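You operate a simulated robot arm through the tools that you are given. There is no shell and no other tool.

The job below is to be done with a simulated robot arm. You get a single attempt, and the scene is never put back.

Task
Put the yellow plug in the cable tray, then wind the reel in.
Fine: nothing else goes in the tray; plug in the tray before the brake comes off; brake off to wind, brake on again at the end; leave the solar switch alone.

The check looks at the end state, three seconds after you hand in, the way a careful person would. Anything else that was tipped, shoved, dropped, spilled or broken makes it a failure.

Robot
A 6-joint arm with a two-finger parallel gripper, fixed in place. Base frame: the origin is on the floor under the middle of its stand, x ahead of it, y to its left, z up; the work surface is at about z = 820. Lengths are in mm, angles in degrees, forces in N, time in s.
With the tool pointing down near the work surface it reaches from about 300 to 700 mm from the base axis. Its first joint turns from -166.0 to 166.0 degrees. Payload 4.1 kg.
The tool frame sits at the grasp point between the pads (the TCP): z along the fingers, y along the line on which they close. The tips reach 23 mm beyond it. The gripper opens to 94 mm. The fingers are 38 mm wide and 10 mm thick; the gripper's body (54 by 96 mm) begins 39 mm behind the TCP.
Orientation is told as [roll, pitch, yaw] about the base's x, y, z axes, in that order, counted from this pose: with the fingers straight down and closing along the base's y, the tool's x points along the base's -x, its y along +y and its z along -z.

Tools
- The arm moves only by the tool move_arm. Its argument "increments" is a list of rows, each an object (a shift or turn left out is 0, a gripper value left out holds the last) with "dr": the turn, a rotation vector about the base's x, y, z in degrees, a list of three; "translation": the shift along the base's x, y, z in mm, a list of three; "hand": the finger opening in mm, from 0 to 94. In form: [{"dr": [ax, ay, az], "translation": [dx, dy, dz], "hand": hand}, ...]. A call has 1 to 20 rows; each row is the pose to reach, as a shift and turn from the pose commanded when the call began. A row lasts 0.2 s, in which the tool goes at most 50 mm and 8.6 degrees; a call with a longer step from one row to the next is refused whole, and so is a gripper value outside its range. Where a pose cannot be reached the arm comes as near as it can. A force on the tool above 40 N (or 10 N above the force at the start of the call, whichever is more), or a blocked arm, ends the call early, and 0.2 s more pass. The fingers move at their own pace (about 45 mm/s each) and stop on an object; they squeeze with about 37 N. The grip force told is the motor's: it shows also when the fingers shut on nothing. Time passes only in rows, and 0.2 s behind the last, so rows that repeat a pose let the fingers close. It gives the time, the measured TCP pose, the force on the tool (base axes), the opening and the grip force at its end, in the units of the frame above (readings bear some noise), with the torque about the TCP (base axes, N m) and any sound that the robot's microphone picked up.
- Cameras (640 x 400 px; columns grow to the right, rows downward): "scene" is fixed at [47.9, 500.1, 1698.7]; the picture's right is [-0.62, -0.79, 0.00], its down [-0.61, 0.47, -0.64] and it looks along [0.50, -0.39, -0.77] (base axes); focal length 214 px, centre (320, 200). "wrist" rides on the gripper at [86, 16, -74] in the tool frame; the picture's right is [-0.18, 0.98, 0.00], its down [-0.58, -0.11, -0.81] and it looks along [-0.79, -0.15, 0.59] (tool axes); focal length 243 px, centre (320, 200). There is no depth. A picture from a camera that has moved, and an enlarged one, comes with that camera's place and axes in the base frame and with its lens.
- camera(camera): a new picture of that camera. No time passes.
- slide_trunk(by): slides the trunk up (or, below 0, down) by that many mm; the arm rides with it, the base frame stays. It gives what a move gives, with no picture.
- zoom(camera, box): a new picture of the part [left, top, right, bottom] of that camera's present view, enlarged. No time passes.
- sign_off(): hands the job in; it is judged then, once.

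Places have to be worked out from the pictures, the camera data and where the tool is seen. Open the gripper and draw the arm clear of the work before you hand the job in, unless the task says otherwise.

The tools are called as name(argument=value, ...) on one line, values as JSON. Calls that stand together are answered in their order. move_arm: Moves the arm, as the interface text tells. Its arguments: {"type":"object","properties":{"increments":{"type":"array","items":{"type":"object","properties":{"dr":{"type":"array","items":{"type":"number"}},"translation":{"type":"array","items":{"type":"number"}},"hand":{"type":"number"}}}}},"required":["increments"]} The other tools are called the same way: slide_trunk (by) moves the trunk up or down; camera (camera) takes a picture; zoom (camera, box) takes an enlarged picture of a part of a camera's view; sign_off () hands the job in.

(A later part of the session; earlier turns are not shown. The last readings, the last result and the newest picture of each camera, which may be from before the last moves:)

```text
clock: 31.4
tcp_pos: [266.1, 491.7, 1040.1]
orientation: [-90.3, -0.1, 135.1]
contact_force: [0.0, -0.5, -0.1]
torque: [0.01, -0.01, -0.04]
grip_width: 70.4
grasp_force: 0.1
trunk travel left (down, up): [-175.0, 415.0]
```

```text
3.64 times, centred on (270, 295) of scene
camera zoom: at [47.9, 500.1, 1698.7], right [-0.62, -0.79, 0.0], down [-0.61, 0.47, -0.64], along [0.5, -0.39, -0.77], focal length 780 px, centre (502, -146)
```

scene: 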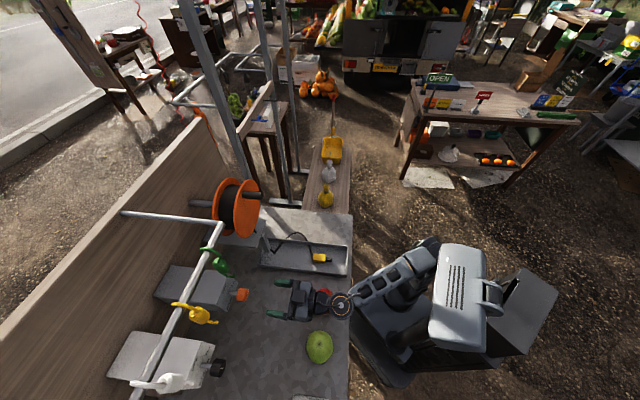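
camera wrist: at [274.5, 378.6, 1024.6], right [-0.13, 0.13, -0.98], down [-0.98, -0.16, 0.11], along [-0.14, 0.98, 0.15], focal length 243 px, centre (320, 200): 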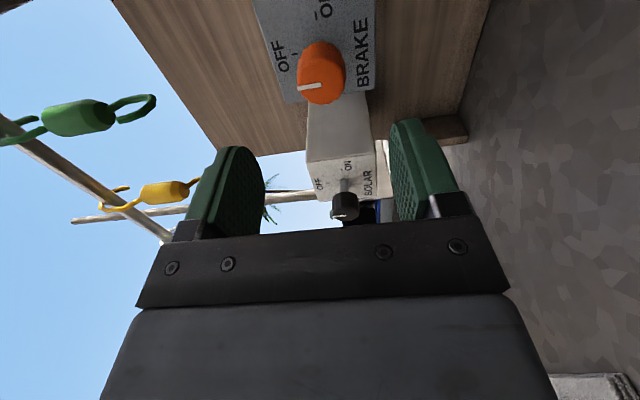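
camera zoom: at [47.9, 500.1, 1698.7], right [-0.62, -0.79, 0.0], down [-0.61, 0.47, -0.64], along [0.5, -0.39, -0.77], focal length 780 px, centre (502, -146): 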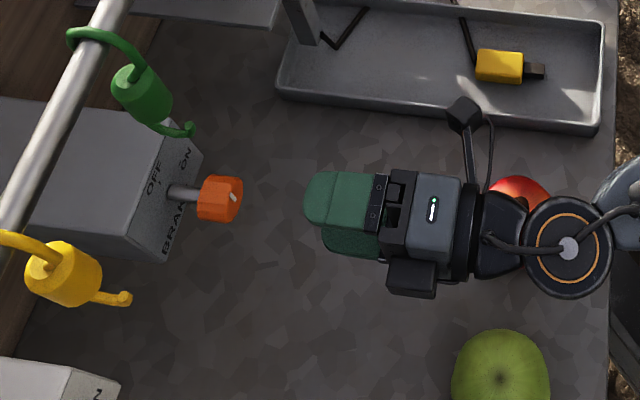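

Zooming to verify the pointer at OFF, and looking again at the reel and cable.

zoom(camera="wrist", box=[240, 0, 400, 110])

zoom(camera="scene", box=[190, 160, 350, 290])

```text
3.64 times, centred on (320, 55) of wrist
camera zoom: at [274.5, 378.6, 1024.6], right [-0.13, 0.13, -0.98], down [-0.98, -0.16, 0.11], along [-0.14, 0.98, 0.15], focal length 882 px, centre (320, 727)
```

zoom: 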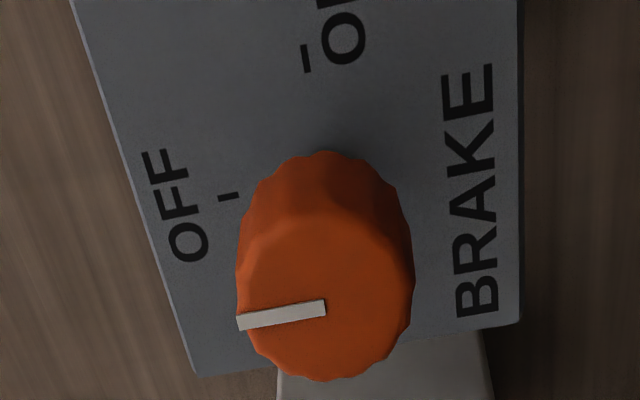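

```text
3.08 times, centred on (270, 225) of scene
camera zoom: at [47.9, 500.1, 1698.7], right [-0.62, -0.79, 0.0], down [-0.61, 0.47, -0.64], along [0.5, -0.39, -0.77], focal length 660 px, centre (474, 123)
```

zoom: 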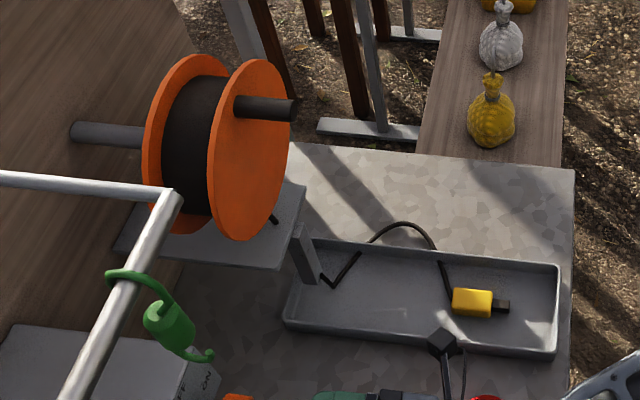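

The pointer now reads OFF, so the brake is released with the plug already in the tray. Next I'll retreat, swing across in front of the reel and roll back so the camera looks up at the reel to see which way the cable leaves the drum.

move_arm(increments=[{"translation": [-20, -20, 0]}, {"translation": [-40, -42, 0]}, {"translation": [-30, -70, 0], "dr": [5.3, 5.3, 0]}, {"translation": [-10, -95, 0], "dr": [10.5, 10.7, 0]}, {"translation": [10, -120, 0], "dr": [15.8, 16, 0]}, {"translation": [30, -145, 0], "dr": [21.1, 21.3, 0]}, {"translation": [50, -170, 0], "dr": [26.4, 26.7, 0]}, {"translation": [70, -195, 0], "dr": [31.7, 32, 0]}, {"translation": [90, -215, 0], "dr": [36.9, 37.3, 0]}, {"translation": [100, -221, 0], "dr": [42.2, 42.6, 0]}, {"translation": [100, -221, 0], "dr": [47.5, 48, 0]}, {"translation": [100, -221, 0], "dr": [52.8, 53.3, 0]}, {"translation": [100, -221, 0], "dr": [58, 58.6, 0]}, {"translation": [100, -221, 0], "dr": [63.3, 64, 0]}, {"translation": [100, -221, 0], "dr": [63.3, 64, 0]}])

camera(camera="wrist")

camera(camera="scene")

```text
clock: 34.6
tcp_pos: [350.6, 285.9, 1034.2]
orientation: [-41.6, -86.8, 85.0]
contact_force: [-0.9, -0.1, -0.3]
torque: [-0.02, -0.02, -0.01]
grip_width: 69.8
grasp_force: 0.1
out of reach, approached as far as the arm can: row 9, 10, 11, 12, 13, 14
trunk travel left (down, up): [-175.0, 415.0]
```

```text
taken
camera wrist: at [285.5, 242.6, 951.1], right [-0.68, 0.72, 0.15], down [-0.51, -0.6, 0.62], along [0.54, 0.34, 0.77], focal length 243 px, centre (320, 200)
```

wrist: 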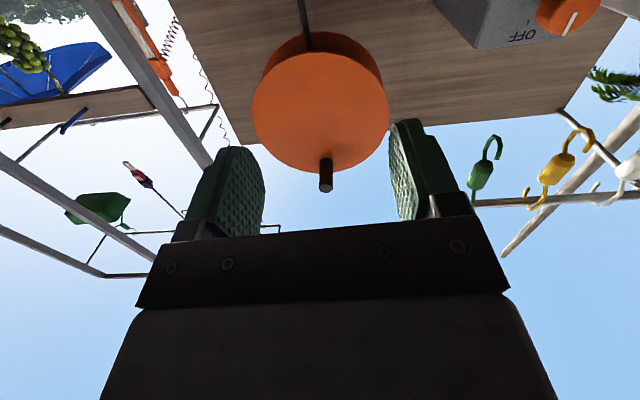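

```text
taken
```

scene: 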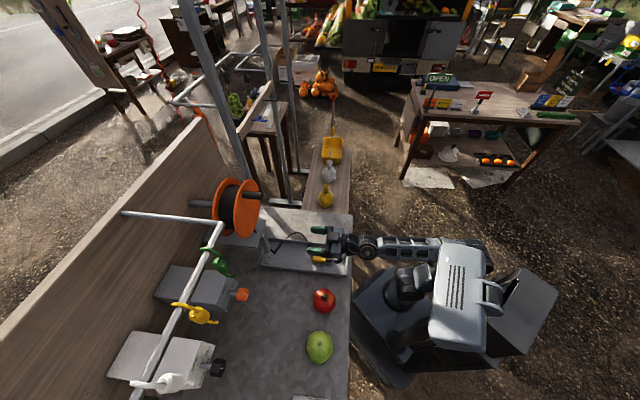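

I can see the reel from below in front. Zooming to see where the cable meets the drum.

zoom(camera="wrist", box=[230, 0, 410, 200])

```text
2.00 times, centred on (320, 100) of wrist
camera zoom: at [285.5, 242.6, 951.1], right [-0.68, 0.72, 0.15], down [-0.51, -0.6, 0.62], along [0.54, 0.34, 0.77], focal length 485 px, centre (320, 400)
```

zoom: 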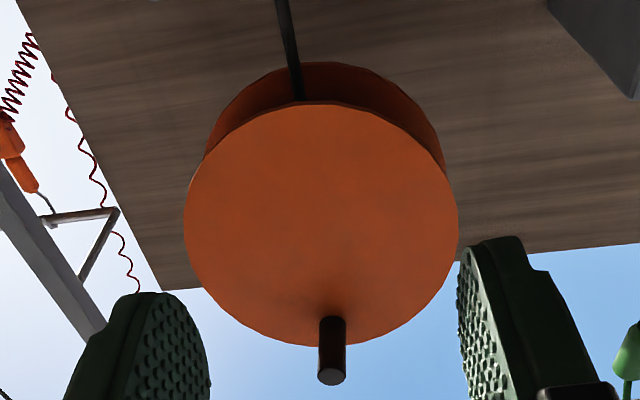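

The cable rises almost vertically to the drum with a slight lean to the right, so direction is best confirmed by a small test turn. I'll raise the trunk 180 mm to bring the tool level with the peg at a comfortable arm configuration.

slide_trunk(by=180)

camera(camera="wrist")

zoom(camera="scene", box=[190, 160, 350, 290])

```text
clock: 36.6
tcp_pos: [350.1, 287.3, 1214.4]
orientation: [-42.5, -87.0, 85.8]
contact_force: [0.9, -0.9, 0.0]
torque: [-0.02, 0.01, 0.04]
grip_width: 69.9
grasp_force: 0.1
trunk travel left (down, up): [-355.0, 235.0]
```

```text
taken
camera wrist: at [285.6, 242.6, 1131.0], right [-0.68, 0.72, 0.15], down [-0.51, -0.6, 0.62], along [0.53, 0.34, 0.77], focal length 243 px, centre (320, 200)
```

wrist: 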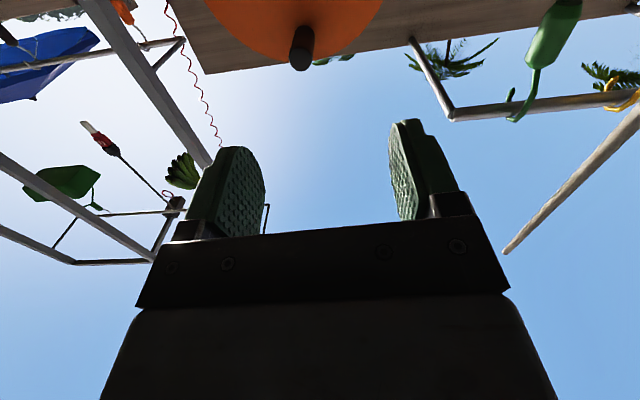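

```text
3.08 times, centred on (270, 225) of scene
camera zoom: at [47.9, 500.1, 1698.7], right [-0.62, -0.79, 0.0], down [-0.61, 0.47, -0.64], along [0.5, -0.39, -0.77], focal length 660 px, centre (474, 123)
```

zoom: 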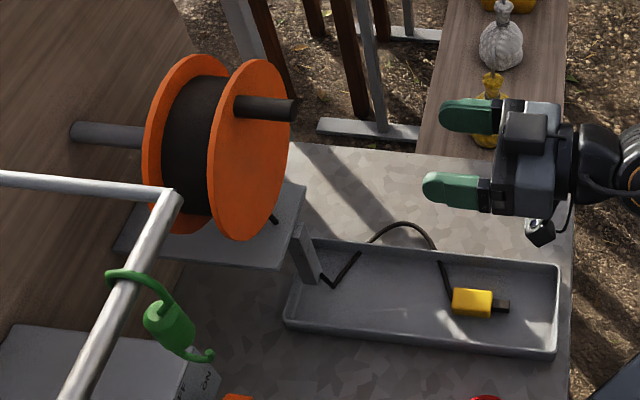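

The peg tip triangulates to about (482,385,1222) and the reel centre to about (518,428,1150), giving a crank radius near 72 mm. I'll extend to a pre-grasp about 35 mm short of the peg and check.

move_arm(increments=[{"translation": [20, 14, 2]}, {"translation": [40, 28, 3]}, {"translation": [60, 42, 4]}, {"translation": [80, 56, 5]}, {"translation": [90, 63, 6]}, {"translation": [90, 63, 6]}])

camera(camera="wrist")

zoom(camera="scene", box=[190, 160, 350, 290])

```text
clock: 38.0
tcp_pos: [431.7, 359.4, 1220.5]
orientation: [-42.1, -86.7, 85.2]
contact_force: [-0.1, 0.8, 0.8]
torque: [0.01, -0.03, 0.01]
grip_width: 70.1
grasp_force: 0.1
out of reach, approached as far as the arm can: row 2, 3, 4, 5, 6
trunk travel left (down, up): [-355.0, 235.0]
```

```text
taken
camera wrist: at [366.3, 316.5, 1137.5], right [-0.67, 0.73, 0.15], down [-0.51, -0.6, 0.62], along [0.54, 0.34, 0.77], focal length 243 px, centre (320, 200)
```

wrist: 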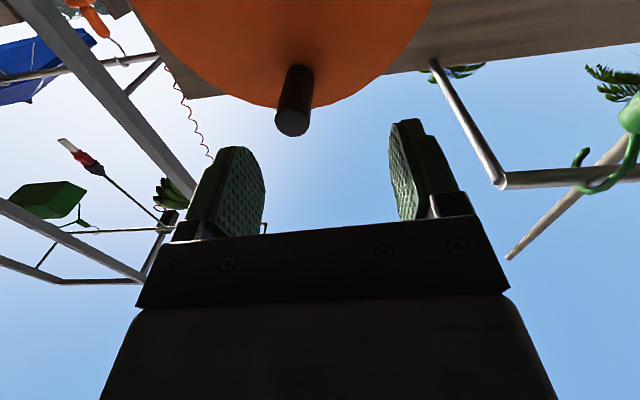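

```text
3.08 times, centred on (270, 225) of scene
camera zoom: at [47.9, 500.1, 1698.7], right [-0.62, -0.79, 0.0], down [-0.61, 0.47, -0.64], along [0.5, -0.39, -0.77], focal length 660 px, centre (474, 123)
```

zoom: 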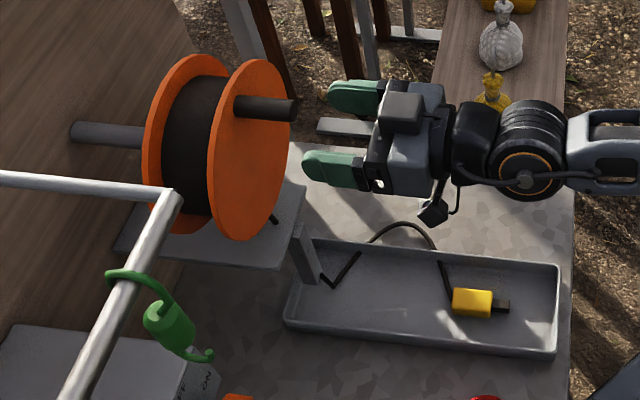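

The arm is right at a joint limit in this roll (tool tilted ~3° and a bit off). I'll test whether rolling the tool 30° about its own axis frees it.

move_arm(increments=[{"dr": [-5.3, -5.3, 0]}, {"dr": [-10.6, -10.6, 0]}, {"dr": [-15.9, -15.9, 0]}, {"dr": [-21.2, -21.2, 0]}, {"dr": [-21.2, -21.2, 0]}])

camera(camera="wrist")

```text
clock: 39.2
tcp_pos: [439.6, 352.5, 1216.2]
orientation: [-84.1, -57.5, 125.9]
contact_force: [-0.2, 1.0, 0.5]
torque: [-0.01, -0.02, -0.01]
grip_width: 69.8
grasp_force: 0.0
out of reach, approached as far as the arm can: row 1, 2, 3, 4, 5
trunk travel left (down, up): [-355.0, 235.0]
```

```text
taken
camera wrist: at [401.2, 276.1, 1139.7], right [-0.62, 0.69, -0.37], down [-0.73, -0.34, 0.59], along [0.28, 0.64, 0.71], focal length 243 px, centre (320, 200)
```

wrist: 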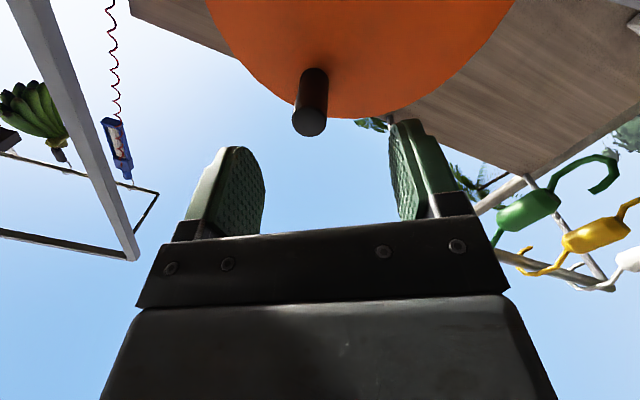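

Still limited: the horizontal pointing is near a wrist singularity for this arm direction. A 45° downward-tilted tool, still closing across the peg, avoids that and suits cranking, so I'll retreat and roll back first.

move_arm(increments=[{"translation": [-14, -14, 0], "dr": [5.3, 5.3, 0]}, {"translation": [-28, -28, 0], "dr": [10.6, 10.6, 0]}, {"translation": [-42, -42, 0], "dr": [15.9, 15.9, 0]}, {"translation": [-50, -50, 0], "dr": [21.2, 21.2, 0]}, {"translation": [-50, -50, 0], "dr": [21.2, 21.2, 0]}])

```text
clock: 40.4
tcp_pos: [381.4, 309.0, 1219.3]
orientation: [-40.7, -86.7, 84.0]
contact_force: [0.6, -0.1, 0.2]
torque: [-0.01, -0.01, -0.01]
grip_width: 70.1
grasp_force: 0.0
out of reach, approached as far as the arm can: row 1, 2, 3, 4, 5
trunk travel left (down, up): [-355.0, 235.0]
```

Now I'll pitch the tool down by 45° with the position held, so it points diagonally down toward the reel.

move_arm(increments=[{"dr": [-5, 5, 0]}, {"dr": [-10, 10, 0]}, {"dr": [-15, 15, 0]}, {"dr": [-20, 20, 0]}, {"dr": [-25, 25, 0]}, {"dr": [-30, 30, 0]}, {"dr": [-31.8, 31.8, 0]}, {"dr": [-31.8, 31.8, 0]}])

camera(camera="wrist")

camera(camera="scene")

```text
clock: 42.2
tcp_pos: [426.8, 241.4, 1206.9]
orientation: [-0.1, -44.1, 47.9]
contact_force: [-0.1, 0.5, -0.1]
torque: [-0.01, 0.0, 0.0]
grip_width: 69.9
grasp_force: 0.0
out of reach, approached as far as the arm can: row 2, 3, 4, 5, 6, 7, 8
trunk travel left (down, up): [-355.0, 235.0]
```

```text
taken
camera wrist: at [338.8, 168.7, 1199.7], right [-0.64, 0.76, 0.13], down [-0.02, -0.18, 0.98], along [0.77, 0.63, 0.13], focal length 243 px, centre (320, 200)
```

wrist: 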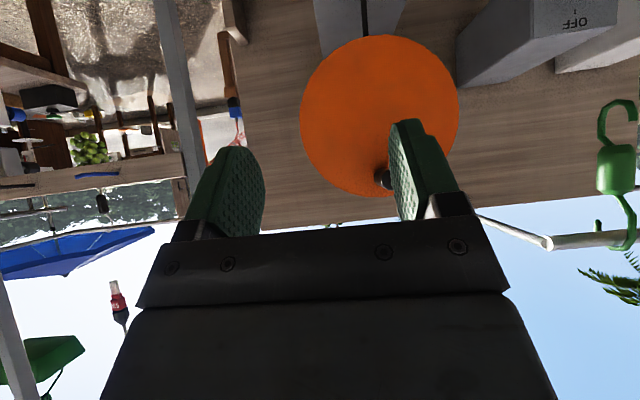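

```text
taken
```

scene: 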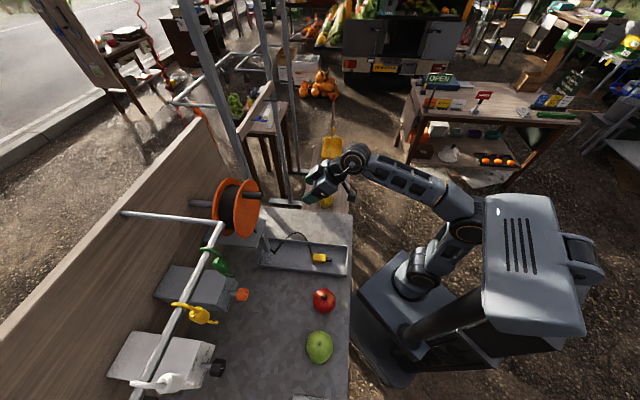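

The wrist has gone round to a flipped branch and is stuck at a limit. I'll retrace: pitch back up to level while moving back toward the brake side (clear of the rail), where the wrist was comfortable.

move_arm(increments=[{"dr": [5, -5, 0]}, {"dr": [10, -10, 0]}, {"dr": [15, -15, 0]}, {"dr": [20, -20, 0]}, {"dr": [25, -25, 0]}, {"dr": [30, -30, 0]}, {"dr": [31.8, -31.8, 0]}, {"dr": [31.8, -31.8, 0]}])

camera(camera="scene")

```text
clock: 44.0
tcp_pos: [424.7, 242.0, 1205.0]
orientation: [-68.6, -87.7, 115.7]
contact_force: [-0.3, 0.3, 0.4]
torque: [-0.02, -0.01, -0.02]
grip_width: 70.3
grasp_force: 0.0
trunk travel left (down, up): [-355.0, 235.0]
```

```text
taken
```

scene: 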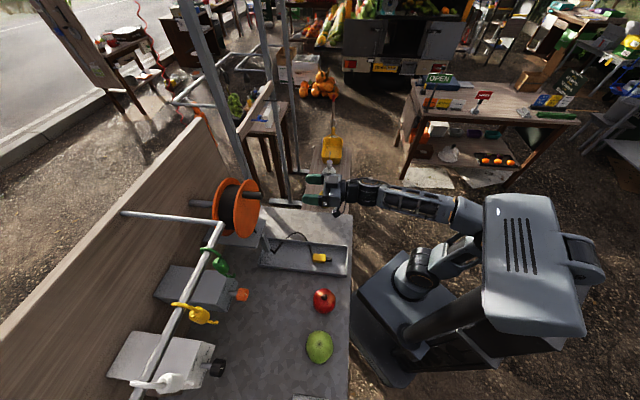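

That pose is reachable now (left-bending wrist is fine here). Let me look at the arm's shape closely before continuing.

zoom(camera="scene", box=[290, 120, 570, 390])

camera(camera="wrist")

```text
1.48 times, centred on (430, 255) of scene
camera zoom: at [47.9, 500.1, 1698.7], right [-0.62, -0.79, 0.0], down [-0.61, 0.47, -0.64], along [0.5, -0.39, -0.77], focal length 318 px, centre (157, 118)
```

zoom: 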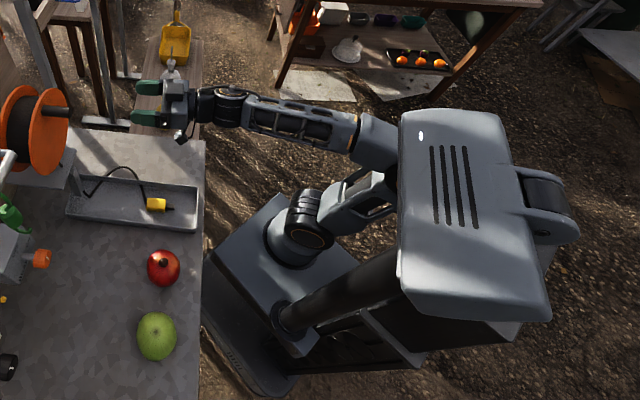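

```text
taken
camera wrist: at [364.7, 195.7, 1119.9], right [-0.72, 0.68, 0.15], down [-0.48, -0.64, 0.6], along [0.5, 0.36, 0.79], focal length 243 px, centre (320, 200)
```

wrist: 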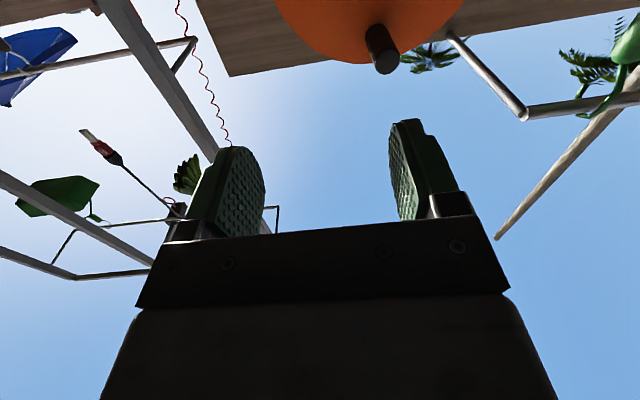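

I'll probe: translate gradually from this reachable pose toward the pre-grasp point in front of the peg.

move_arm(increments=[{"translation": [8, 25, 3]}, {"translation": [16, 50, 6]}, {"translation": [24, 75, 9]}, {"translation": [32, 100, 12]}, {"translation": [32, 100, 12]}])

camera(camera="wrist")

```text
clock: 45.2
tcp_pos: [458.6, 342.1, 1217.1]
orientation: [-67.9, -87.7, 114.8]
contact_force: [0.8, -0.4, -0.2]
torque: [0.0, 0.04, -0.02]
grip_width: 70.3
grasp_force: 0.0
trunk travel left (down, up): [-355.0, 235.0]
```

```text
taken
camera wrist: at [397.1, 296.2, 1132.3], right [-0.72, 0.68, 0.15], down [-0.48, -0.64, 0.6], along [0.5, 0.36, 0.79], focal length 243 px, centre (320, 200)
```

wrist: 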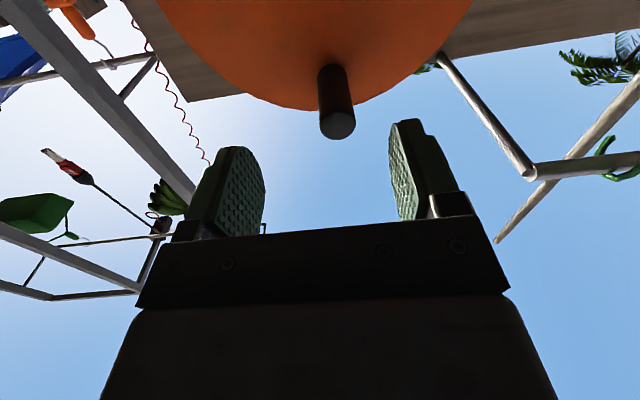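

The new wrist branch is comfortable with the tool level at azimuth 47°. The peg tip is confirmed at about (482.5,384,1221); I'll line up laterally, slide the open fingers over the peg and close on it.

move_arm(increments=[{"translation": [-8, 8.5, 4]}, {"translation": [4, 20.5, 4]}, {"translation": [16, 33, 4]}, {"translation": [26, 43.5, 4]}, {"translation": [33, 51, 4]}, {"translation": [33, 51, 4]}])

camera(camera="wrist")

zoom(camera="scene", box=[190, 160, 350, 290])

```text
clock: 46.6
tcp_pos: [489.8, 392.7, 1221.1]
orientation: [-68.1, -87.7, 115.0]
contact_force: [0.0, 0.1, 0.0]
torque: [0.01, -0.02, 0.0]
grip_width: 69.9
grasp_force: 0.0
trunk travel left (down, up): [-355.0, 235.0]
```

```text
taken
camera wrist: at [429.7, 346.4, 1136.3], right [-0.72, 0.68, 0.15], down [-0.48, -0.64, 0.6], along [0.5, 0.36, 0.79], focal length 243 px, centre (320, 200)
```

wrist: 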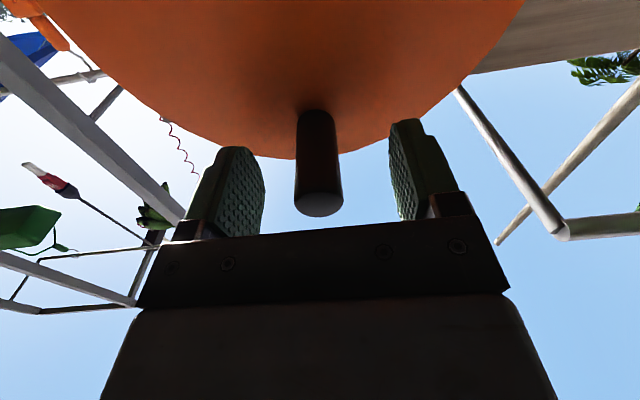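

```text
3.08 times, centred on (270, 225) of scene
camera zoom: at [47.9, 500.1, 1698.7], right [-0.62, -0.79, 0.0], down [-0.61, 0.47, -0.64], along [0.5, -0.39, -0.77], focal length 660 px, centre (474, 123)
```

zoom: 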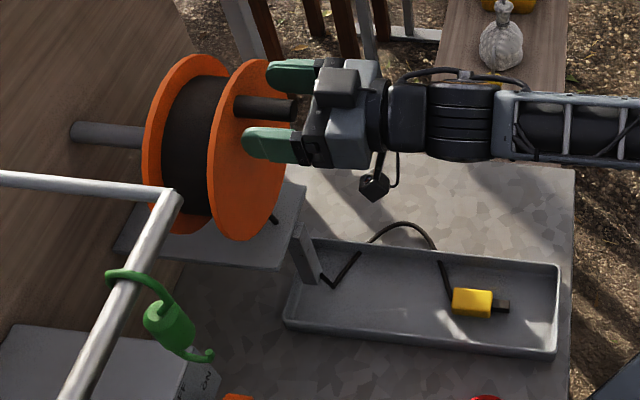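

The peg is centred between the fingers with clearance to the flange. Closing on it now.

move_arm(increments=[{"hand": 50}, {"hand": 32}, {"hand": 18}, {"hand": 12}, {"hand": 12}, {"hand": 12}])

camera(camera="wrist")

```text
clock: 48.0
tcp_pos: [490.7, 391.5, 1221.7]
orientation: [-67.8, -87.8, 114.6]
contact_force: [1.7, -0.3, 0.9]
torque: [0.09, -0.2, -1.65]
grip_width: 22.8
grasp_force: 45.3
trunk travel left (down, up): [-355.0, 235.0]
```

```text
taken
camera wrist: at [430.0, 345.7, 1136.4], right [-0.72, 0.68, 0.15], down [-0.48, -0.64, 0.6], along [0.5, 0.36, 0.79], focal length 243 px, centre (320, 200)
```

wrist: 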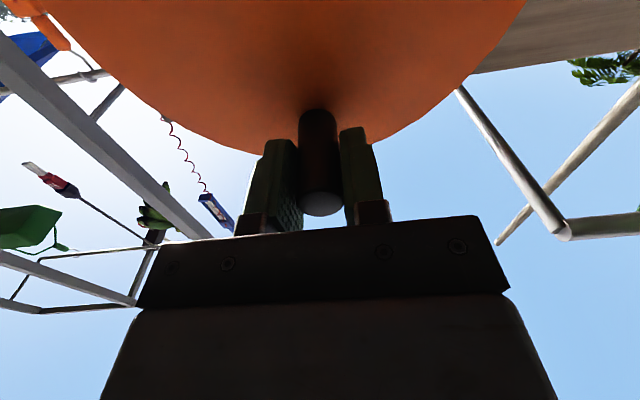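

Gripped at 22.8 mm, with a twist of −1.65 N·m about z from a slight yaw mismatch. I'll ease the yaw by −2° and read again.

move_arm(increments=[{"dr": [0, 0, -1]}, {"dr": [0, 0, -2]}, {"dr": [0, 0, -2]}])

```text
clock: 48.8
tcp_pos: [490.6, 392.2, 1221.1]
orientation: [-68.6, -87.8, 113.5]
contact_force: [3.8, -2.9, -2.2]
torque: [0.49, -0.76, 0.05]
grip_width: 21.6
grasp_force: 45.0
trunk travel left (down, up): [-355.0, 235.0]
```

Torque relaxed. Now a small test turn: 20° counter-clockwise (peg moving left), rolling the tool along with the peg, then I'll see what the cable does.

move_arm(increments=[{"translation": [-4.4, 4.4, -0.3], "dr": [-3.54, -3.54, 0]}, {"translation": [-8.7, 8.7, -1.1], "dr": [-7.07, -7.07, 0]}, {"translation": [-13, 13, -2.4], "dr": [-10.6, -10.6, 0]}, {"translation": [-17.2, 17.2, -4.3], "dr": [-14.1, -14.1, 0]}, {"translation": [-17.2, 17.2, -4.3], "dr": [-14.1, -14.1, 0]}])

zoom(camera="scene", box=[190, 160, 350, 290])

```text
clock: 49.5
tcp_pos: [491.7, 391.1, 1219.2]
orientation: [-85.1, -79.2, 129.3]
contact_force: [31.6, -28.6, 0.7]
torque: [0.11, -0.03, 1.2]
grip_width: 21.8
grasp_force: 45.5
trunk travel left (down, up): [-355.0, 235.0]
stopped in row 3: the force on the tool passed its limit at 43 N (the readings are from after the stop); the commanded pose is now the measured one
```

```text
3.08 times, centred on (270, 225) of scene
camera zoom: at [47.9, 500.1, 1698.7], right [-0.62, -0.79, 0.0], down [-0.61, 0.47, -0.64], along [0.5, -0.39, -0.77], focal length 660 px, centre (474, 123)
```

zoom: 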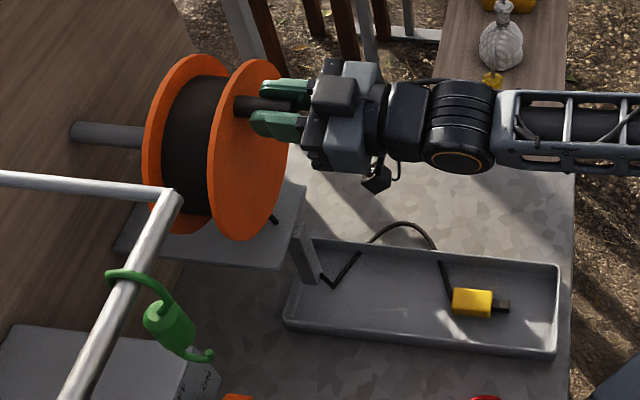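

Counter-clockwise is firmly resisted (43 N, peg didn't move), so it is held in that direction. I'll ease back and try 20° clockwise instead.

move_arm(increments=[{"translation": [1, -1, 1], "dr": [3.5, 3.5, 0]}, {"translation": [2, -2, 1.5], "dr": [7, 7, 0]}, {"translation": [2, -2, 1.5], "dr": [9, 9, 0]}, {"translation": [5, -5, 1.5], "dr": [12, 12, 0]}, {"translation": [9.5, -9.5, 0.5], "dr": [15.5, 15.5, 0]}, {"translation": [14, -14, -1], "dr": [19, 19, 0]}, {"translation": [14, -14, -1], "dr": [19, 19, 0]}])

zoom(camera="scene", box=[190, 160, 350, 290])

```text
clock: 51.0
tcp_pos: [496.4, 386.3, 1221.3]
orientation: [87.5, -74.2, -42.4]
contact_force: [4.3, 8.0, 15.4]
torque: [0.29, 0.12, 0.82]
grip_width: 21.7
grasp_force: 44.9
trunk travel left (down, up): [-355.0, 235.0]
```

```text
3.08 times, centred on (270, 225) of scene
camera zoom: at [47.9, 500.1, 1698.7], right [-0.62, -0.79, 0.0], down [-0.61, 0.47, -0.64], along [0.5, -0.39, -0.77], focal length 660 px, centre (474, 123)
```

zoom: 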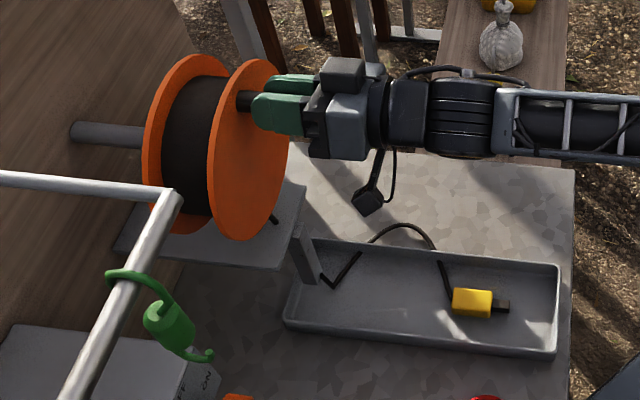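

Clockwise moves freely (only a few newtons sideways), so that is the winding direction to test. I'll continue another ~30° clockwise and compare the cable.

move_arm(increments=[{"translation": [3.5, -3.5, -0.7], "dr": [2.9, 2.9, 0]}, {"translation": [7.1, -7.1, -1.9], "dr": [5.8, 5.8, 0]}, {"translation": [11.3, -11.3, -3.8], "dr": [9.4, 9.4, 0]}, {"translation": [15.3, -15.3, -6.2], "dr": [12.9, 12.9, 0]}, {"translation": [19.2, -19.2, -9.1], "dr": [16.4, 16.4, 0]}, {"translation": [22.9, -22.9, -12.3], "dr": [19.9, 19.9, 0]}, {"translation": [22.9, -22.9, -12.3], "dr": [19.9, 19.9, 0]}])

zoom(camera="scene", box=[190, 160, 350, 290])

camera(camera="wrist")

```text
clock: 52.6
tcp_pos: [520.6, 361.7, 1207.4]
orientation: [88.9, -46.1, -43.9]
contact_force: [7.5, 6.6, 15.2]
torque: [1.38, -0.69, 0.32]
grip_width: 21.8
grasp_force: 45.1
trunk travel left (down, up): [-355.0, 235.0]
```

```text
3.08 times, centred on (270, 225) of scene
camera zoom: at [47.9, 500.1, 1698.7], right [-0.62, -0.79, 0.0], down [-0.61, 0.47, -0.64], along [0.5, -0.39, -0.77], focal length 660 px, centre (474, 123)
```

zoom: 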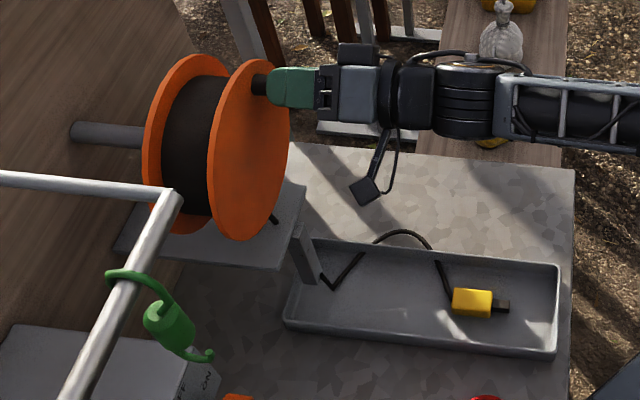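

```text
taken
camera wrist: at [417.2, 359.4, 1158.3], right [-0.41, 0.41, 0.81], down [-0.22, -0.91, 0.35], along [0.89, -0.04, 0.46], focal length 243 px, centre (320, 200)
```

wrist: 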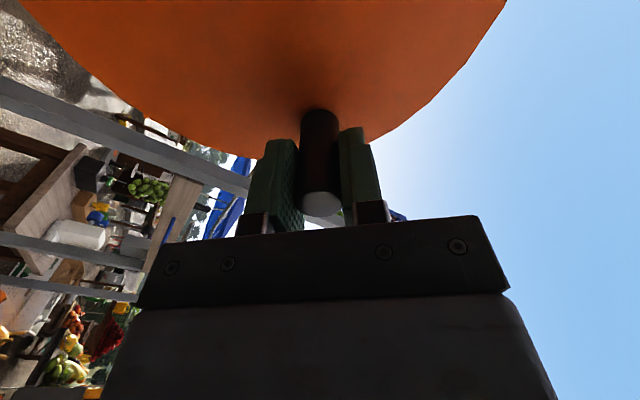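

The peg followed to about 37° and the cable loop over the tray wall got smaller, so clockwise is winding in. I'll continue around to 90°, rolling along with the peg.

move_arm(increments=[{"translation": [5.6, -5.6, -6.7], "dr": [5.9, 5.9, 0]}, {"translation": [9.9, -9.9, -13.8], "dr": [11.2, 11.2, 0]}, {"translation": [13.6, -13.6, -21.6], "dr": [16.5, 16.5, 0]}, {"translation": [16.5, -16.5, -29.9], "dr": [21.8, 21.8, 0]}, {"translation": [18.7, -18.7, -38.8], "dr": [27.1, 27.1, 0]}, {"translation": [19.9, -19.9, -48], "dr": [32.4, 32.4, 0]}, {"translation": [20.4, -20.4, -57.3], "dr": [37.7, 37.7, 0]}, {"translation": [20.4, -20.4, -57.3], "dr": [37.7, 37.7, 0]}])

zoom(camera="scene", box=[190, 160, 350, 290])

camera(camera="wrist")

```text
clock: 54.5
tcp_pos: [541.4, 341.6, 1149.3]
orientation: [89.9, 7.4, -44.2]
contact_force: [7.0, -2.3, 5.4]
torque: [1.24, -0.46, -1.2]
grip_width: 21.7
grasp_force: 44.7
trunk travel left (down, up): [-355.0, 235.0]
```

```text
3.08 times, centred on (270, 225) of scene
camera zoom: at [47.9, 500.1, 1698.7], right [-0.62, -0.79, 0.0], down [-0.61, 0.47, -0.64], along [0.5, -0.39, -0.77], focal length 660 px, centre (474, 123)
```

zoom: 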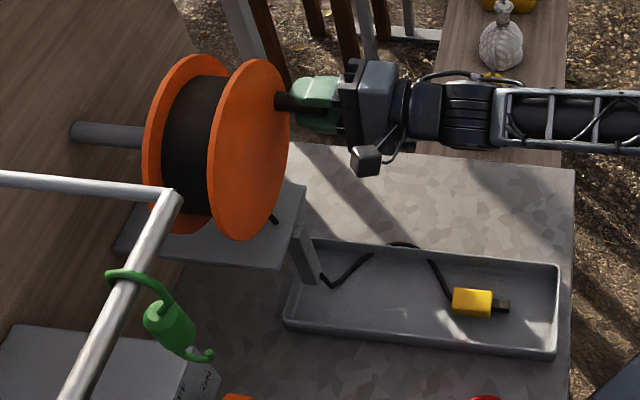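

```text
taken
camera wrist: at [429.9, 346.7, 1176.9], right [0.22, -0.21, 0.95], down [-0.16, -0.97, -0.18], along [0.96, -0.11, -0.25], focal length 243 px, centre (320, 200)
```

wrist: 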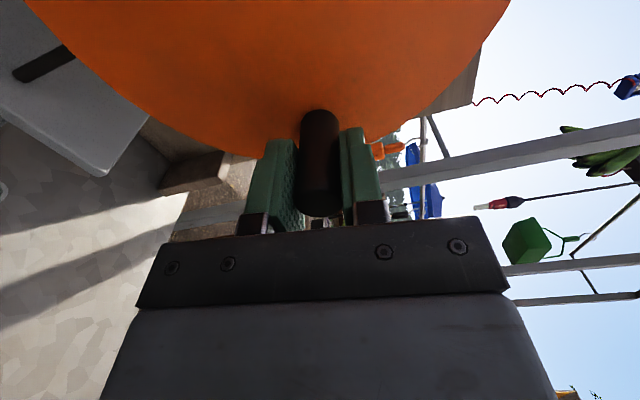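

The cable loop has dropped to just over the tray wall, so winding clearly works. Continuing from 90° to 135°.

move_arm(increments=[{"translation": [-0.4, 0.4, -9.4], "dr": [5.3, 5.3, 0]}, {"translation": [-1.8, 1.8, -18.6], "dr": [10.6, 10.6, 0]}, {"translation": [-3.9, 3.9, -27.6], "dr": [15.9, 15.9, 0]}, {"translation": [-6.8, 6.8, -36], "dr": [21.2, 21.2, 0]}, {"translation": [-10.5, 10.5, -43.8], "dr": [26.5, 26.5, 0]}, {"translation": [-14.9, 14.9, -50.9], "dr": [31.8, 31.8, 0]}, {"translation": [-14.9, 14.9, -50.9], "dr": [31.8, 31.8, 0]}])

zoom(camera="scene", box=[190, 160, 350, 290])

camera(camera="wrist")

```text
clock: 56.0
tcp_pos: [526.3, 357.2, 1098.3]
orientation: [90.9, 52.3, -43.7]
contact_force: [4.3, -4.0, 2.2]
torque: [-0.01, 0.58, -1.77]
grip_width: 21.8
grasp_force: 45.1
trunk travel left (down, up): [-355.0, 235.0]
```

```text
3.08 times, centred on (270, 225) of scene
camera zoom: at [47.9, 500.1, 1698.7], right [-0.62, -0.79, 0.0], down [-0.61, 0.47, -0.64], along [0.5, -0.39, -0.77], focal length 660 px, centre (474, 123)
```

zoom: 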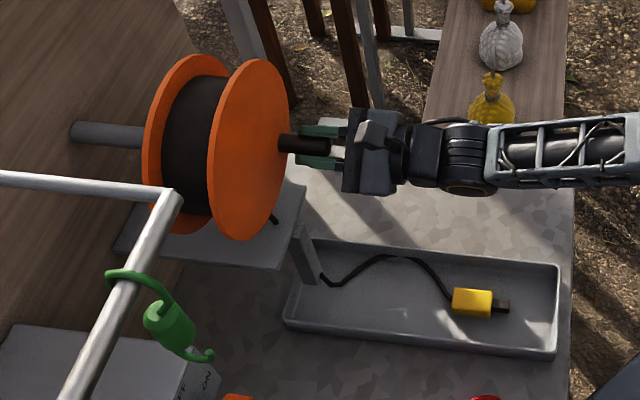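

```text
taken
camera wrist: at [445.3, 331.1, 1177.0], right [0.63, -0.62, 0.46], down [-0.37, -0.76, -0.53], along [0.68, 0.17, -0.71], focal length 243 px, centre (320, 200)
```

wrist: 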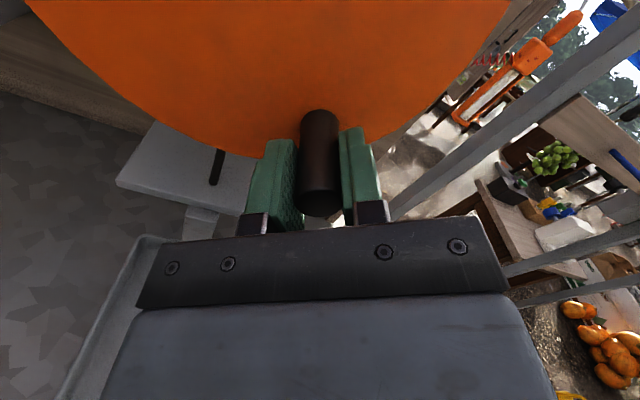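

The cable now lies fully within the tray. Continuing from 135° to 180°.

move_arm(increments=[{"translation": [-5, 5, -6.2], "dr": [5.3, 5.3, 0]}, {"translation": [-10.5, 10.5, -11.5], "dr": [10.6, 10.6, 0]}, {"translation": [-16.5, 16.5, -15.6], "dr": [15.9, 15.9, 0]}, {"translation": [-22.8, 22.8, -18.6], "dr": [21.2, 21.2, 0]}, {"translation": [-29.3, 29.3, -20.5], "dr": [26.5, 26.5, 0]}, {"translation": [-36, 36, -21.1], "dr": [31.8, 31.8, 0]}, {"translation": [-36, 36, -21.1], "dr": [31.8, 31.8, 0]}])

zoom(camera="scene", box=[190, 160, 350, 290])

camera(camera="wrist")

```text
clock: 57.6
tcp_pos: [452.6, 432.9, 1099.0]
orientation: [-93.7, 83.7, 128.9]
contact_force: [-4.7, -17.6, 3.1]
torque: [1.23, -0.78, 1.29]
grip_width: 23.0
grasp_force: 45.1
out of reach, approached as far as the arm can: row 3, 4, 5, 6, 7
trunk travel left (down, up): [-355.0, 235.0]
```

```text
3.08 times, centred on (270, 225) of scene
camera zoom: at [47.9, 500.1, 1698.7], right [-0.62, -0.79, 0.0], down [-0.61, 0.47, -0.64], along [0.5, -0.39, -0.77], focal length 660 px, centre (474, 123)
```

zoom: 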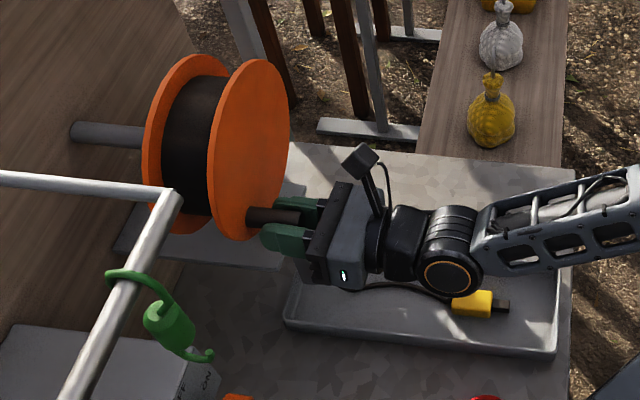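

```text
taken
camera wrist: at [415.1, 363.3, 1182.8], right [0.65, -0.7, -0.29], down [-0.71, -0.42, -0.57], along [0.28, 0.58, -0.77], focal length 243 px, centre (320, 200)
```

wrist: 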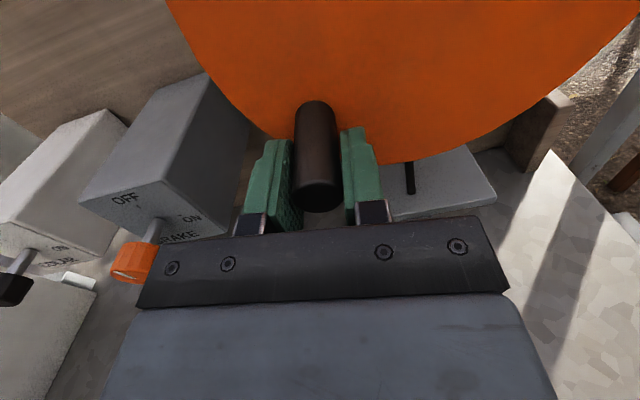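

The arm slid around a joint limit and carried the peg on to about 226° (still the winding direction, still gripped). The roll is now at 180°, so I'll continue without rolling, letting the peg turn in the pads, with gentle steps to 250°.

move_arm(increments=[{"translation": [-1.8, 1.8, 2.9]}, {"translation": [-3.5, 3.5, 5.8]}, {"translation": [-5.1, 5.1, 8.9]}, {"translation": [-6.6, 6.6, 12]}, {"translation": [-9.3, 9.3, 18.7]}, {"translation": [-11.4, 11.4, 25.7]}, {"translation": [-11.4, 11.4, 25.7]}])

camera(camera="wrist")

zoom(camera="scene", box=[190, 160, 350, 290])

```text
clock: 59.2
tcp_pos: [441.3, 447.1, 1123.1]
orientation: [-96.7, 82.9, 128.1]
contact_force: [0.6, -0.5, -2.1]
torque: [-0.02, 0.04, 0.01]
grip_width: 12.4
grasp_force: 0.0
out of reach, approached as far as the arm can: row 1, 2, 3, 4, 5
trunk travel left (down, up): [-355.0, 235.0]
```

```text
taken
camera wrist: at [406.7, 375.2, 1205.4], right [0.67, -0.67, -0.3], down [-0.69, -0.43, -0.58], along [0.26, 0.6, -0.76], focal length 243 px, centre (320, 200)
```

wrist: 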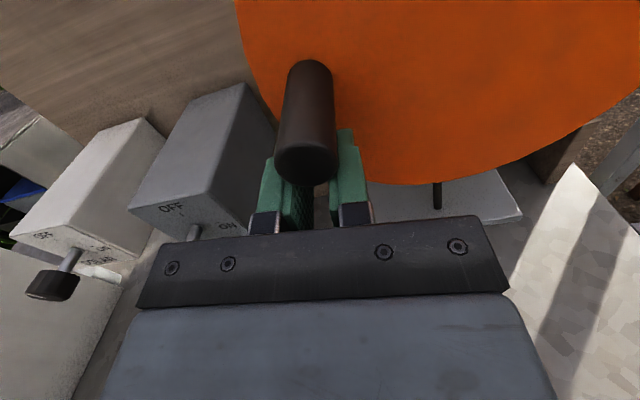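

```text
3.08 times, centred on (270, 225) of scene
camera zoom: at [47.9, 500.1, 1698.7], right [-0.62, -0.79, 0.0], down [-0.61, 0.47, -0.64], along [0.5, -0.39, -0.77], focal length 660 px, centre (474, 123)
```

zoom: 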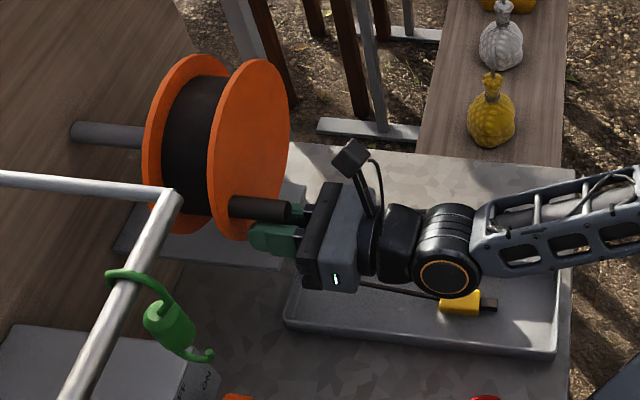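

The peg slipped out over the fingers near 270°, but the reel held. The cable is now taut and has begun to draw the plug along the tray; the brake knob is still at OFF. I'll drop slightly and retreat along the tool axis to re-grip with a better wrist configuration.

move_arm(increments=[{"translation": [0, 0, -4]}, {"translation": [-12, -11, -4]}, {"translation": [-25, -23, -4]}, {"translation": [-38, -35, -4]}, {"translation": [-50, -47, -4]}, {"translation": [-50, -47, -4], "hand": 60}])

camera(camera="wrist")

camera(camera="scene")

```text
clock: 60.6
tcp_pos: [390.7, 399.4, 1118.6]
orientation: [-97.2, 82.7, 127.8]
contact_force: [0.3, 0.2, 0.3]
torque: [-0.03, 0.02, 0.0]
grip_width: 46.9
grasp_force: 0.1
trunk travel left (down, up): [-355.0, 235.0]
```

```text
taken
camera wrist: at [357.3, 326.9, 1201.1], right [0.68, -0.67, -0.3], down [-0.69, -0.44, -0.58], along [0.25, 0.6, -0.76], focal length 243 px, centre (320, 200)
```

wrist: 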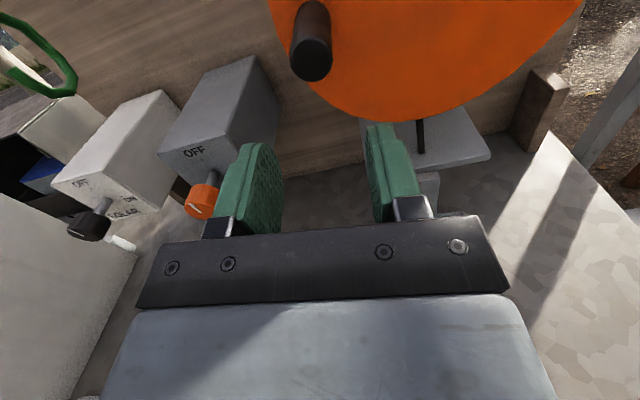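

```text
taken
```

scene: 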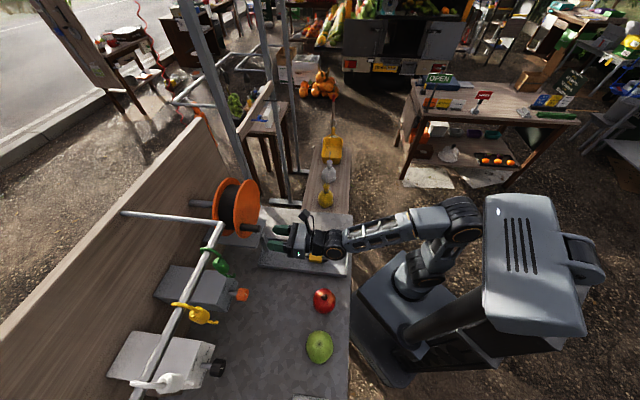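

Peg confirmed at the 9 o'clock position (≈270°). I'll lower the trunk 125 mm so the forearm slopes up to the tool (away from the wrist singularity), then raise the tool back with the arm.

slide_trunk(by=-125)

move_arm(increments=[{"translation": [-5, -5, 25]}, {"translation": [-10, -10, 50]}, {"translation": [-15, -15, 75]}, {"translation": [-20, -20, 100]}, {"translation": [-20, -20, 125]}, {"translation": [-20, -20, 150]}, {"translation": [-20, -20, 150]}])

camera(camera="wrist")

camera(camera="scene")

```text
clock: 62.2
tcp_pos: [391.7, 398.9, 993.6]
orientation: [-97.2, 82.7, 127.8]
contact_force: [0.5, 1.3, 0.0]
torque: [-0.01, 0.01, 0.0]
grip_width: 59.8
grasp_force: 0.1
trunk travel left (down, up): [-230.0, 360.0]
```

```text
clock: 63.8
tcp_pos: [371.1, 377.6, 1142.4]
orientation: [-97.3, 82.7, 127.7]
contact_force: [0.5, 0.5, 0.0]
torque: [0.02, 0.03, -0.06]
grip_width: 60.2
grasp_force: 0.1
trunk travel left (down, up): [-230.0, 360.0]
```

```text
taken
camera wrist: at [336.9, 306.5, 1225.3], right [0.68, -0.67, -0.3], down [-0.69, -0.44, -0.58], along [0.25, 0.6, -0.76], focal length 243 px, centre (320, 200)
```

wrist: 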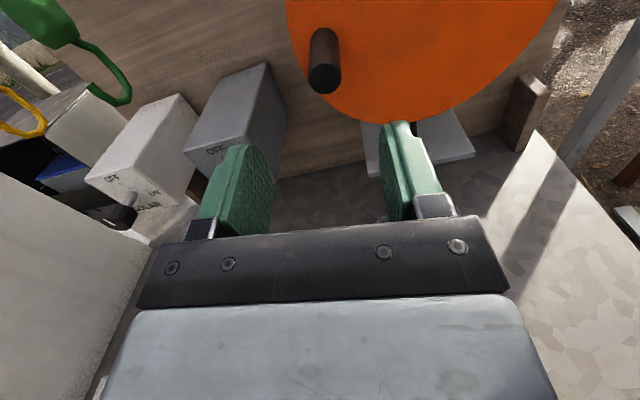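

```text
taken
```

scene: 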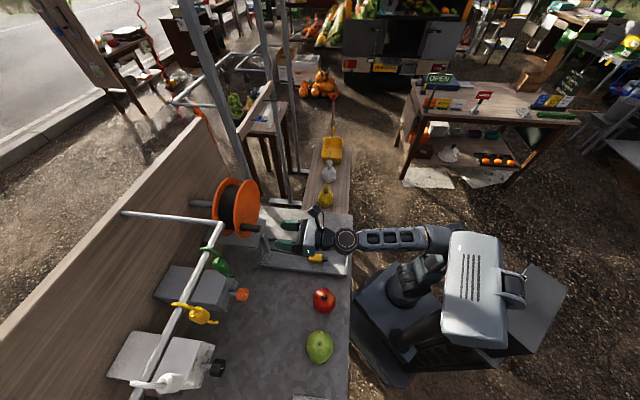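

Reachable and level at azimuth 45°. Now I'll unroll the tool counter-clockwise in stages, first 90°.

move_arm(increments=[{"dr": [-5.7, -5.7, 0]}, {"dr": [-11.4, -11.4, 0]}, {"dr": [-17.1, -17.1, 0]}, {"dr": [-22.8, -22.8, 0]}, {"dr": [-28.5, -28.5, 0]}, {"dr": [-34.2, -34.2, 0]}, {"dr": [-39.9, -39.9, 0]}, {"dr": [-45.6, -45.6, 0]}, {"dr": [-51.3, -51.3, 0]}, {"dr": [-57, -57, 0]}, {"dr": [-62.7, -62.7, 0]}, {"dr": [-62.7, -62.7, 0]}])

```text
clock: 66.4
tcp_pos: [371.2, 377.7, 1143.4]
orientation: [89.9, 8.3, -44.1]
contact_force: [-0.3, 0.6, 0.3]
torque: [-0.03, -0.01, 0.01]
grip_width: 60.1
grasp_force: 0.2
trunk travel left (down, up): [-230.0, 360.0]
```

Good, no limit hit. Another 96° back to the natural roll.

move_arm(increments=[{"dr": [-5.7, -5.7, 0]}, {"dr": [-11.4, -11.4, 0]}, {"dr": [-17.1, -17.1, 0]}, {"dr": [-22.8, -22.8, 0]}, {"dr": [-28.5, -28.5, 0]}, {"dr": [-34.2, -34.2, 0]}, {"dr": [-39.9, -39.9, 0]}, {"dr": [-45.6, -45.6, 0]}, {"dr": [-51.3, -51.3, 0]}, {"dr": [-57, -57, 0]}, {"dr": [-62.7, -62.7, 0]}, {"dr": [-68.4, -68.4, 0]}, {"dr": [-68.4, -68.4, 0]}])

```text
clock: 69.2
tcp_pos: [371.3, 379.0, 1142.2]
orientation: [60.7, -88.2, -15.8]
contact_force: [-0.8, -0.6, 0.4]
torque: [0.01, 0.01, 0.0]
grip_width: 60.1
grasp_force: 0.1
trunk travel left (down, up): [-230.0, 360.0]
```

Back at the natural roll with no limit. Another 90° counter-clockwise so the fingers close vertically for the 9 o'clock peg.

move_arm(increments=[{"dr": [-5.7, -5.7, 0]}, {"dr": [-11.4, -11.4, 0]}, {"dr": [-17.1, -17.1, 0]}, {"dr": [-22.8, -22.8, 0]}, {"dr": [-28.5, -28.5, 0]}, {"dr": [-34.2, -34.2, 0]}, {"dr": [-39.9, -39.9, 0]}, {"dr": [-45.6, -45.6, 0]}, {"dr": [-51.3, -51.3, 0]}, {"dr": [-57, -57, 0]}, {"dr": [-62.7, -62.7, 0]}, {"dr": [-62.7, -62.7, 0]}])

camera(camera="wrist")

zoom(camera="scene", box=[190, 160, 350, 290])

```text
clock: 71.8
tcp_pos: [372.2, 379.7, 1143.3]
orientation: [-90.1, -3.0, 134.1]
contact_force: [0.5, 0.1, 0.6]
torque: [0.01, 0.01, 0.02]
grip_width: 59.9
grasp_force: 0.0
trunk travel left (down, up): [-230.0, 360.0]
```

```text
taken
camera wrist: at [378.4, 266.4, 1122.6], right [-0.16, 0.17, -0.97], down [-0.98, -0.15, 0.14], along [-0.12, 0.97, 0.19], focal length 243 px, centre (320, 200)
```

wrist: 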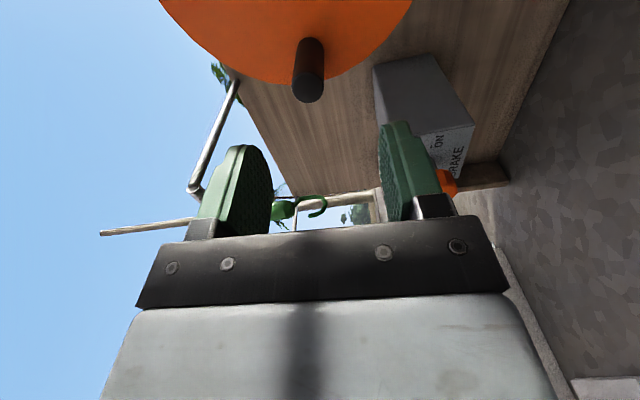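

```text
3.08 times, centred on (270, 225) of scene
camera zoom: at [47.9, 500.1, 1698.7], right [-0.62, -0.79, 0.0], down [-0.61, 0.47, -0.64], along [0.5, -0.39, -0.77], focal length 660 px, centre (474, 123)
```

zoom: 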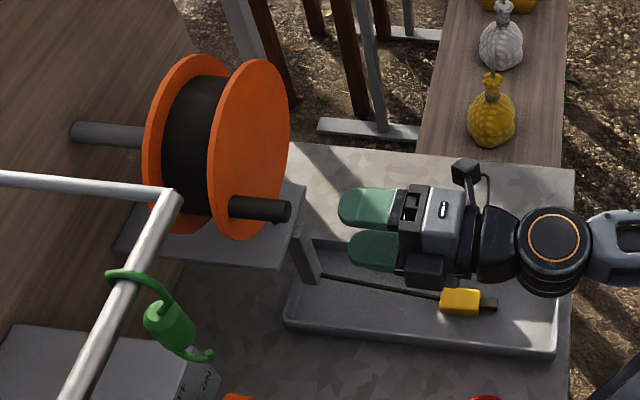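

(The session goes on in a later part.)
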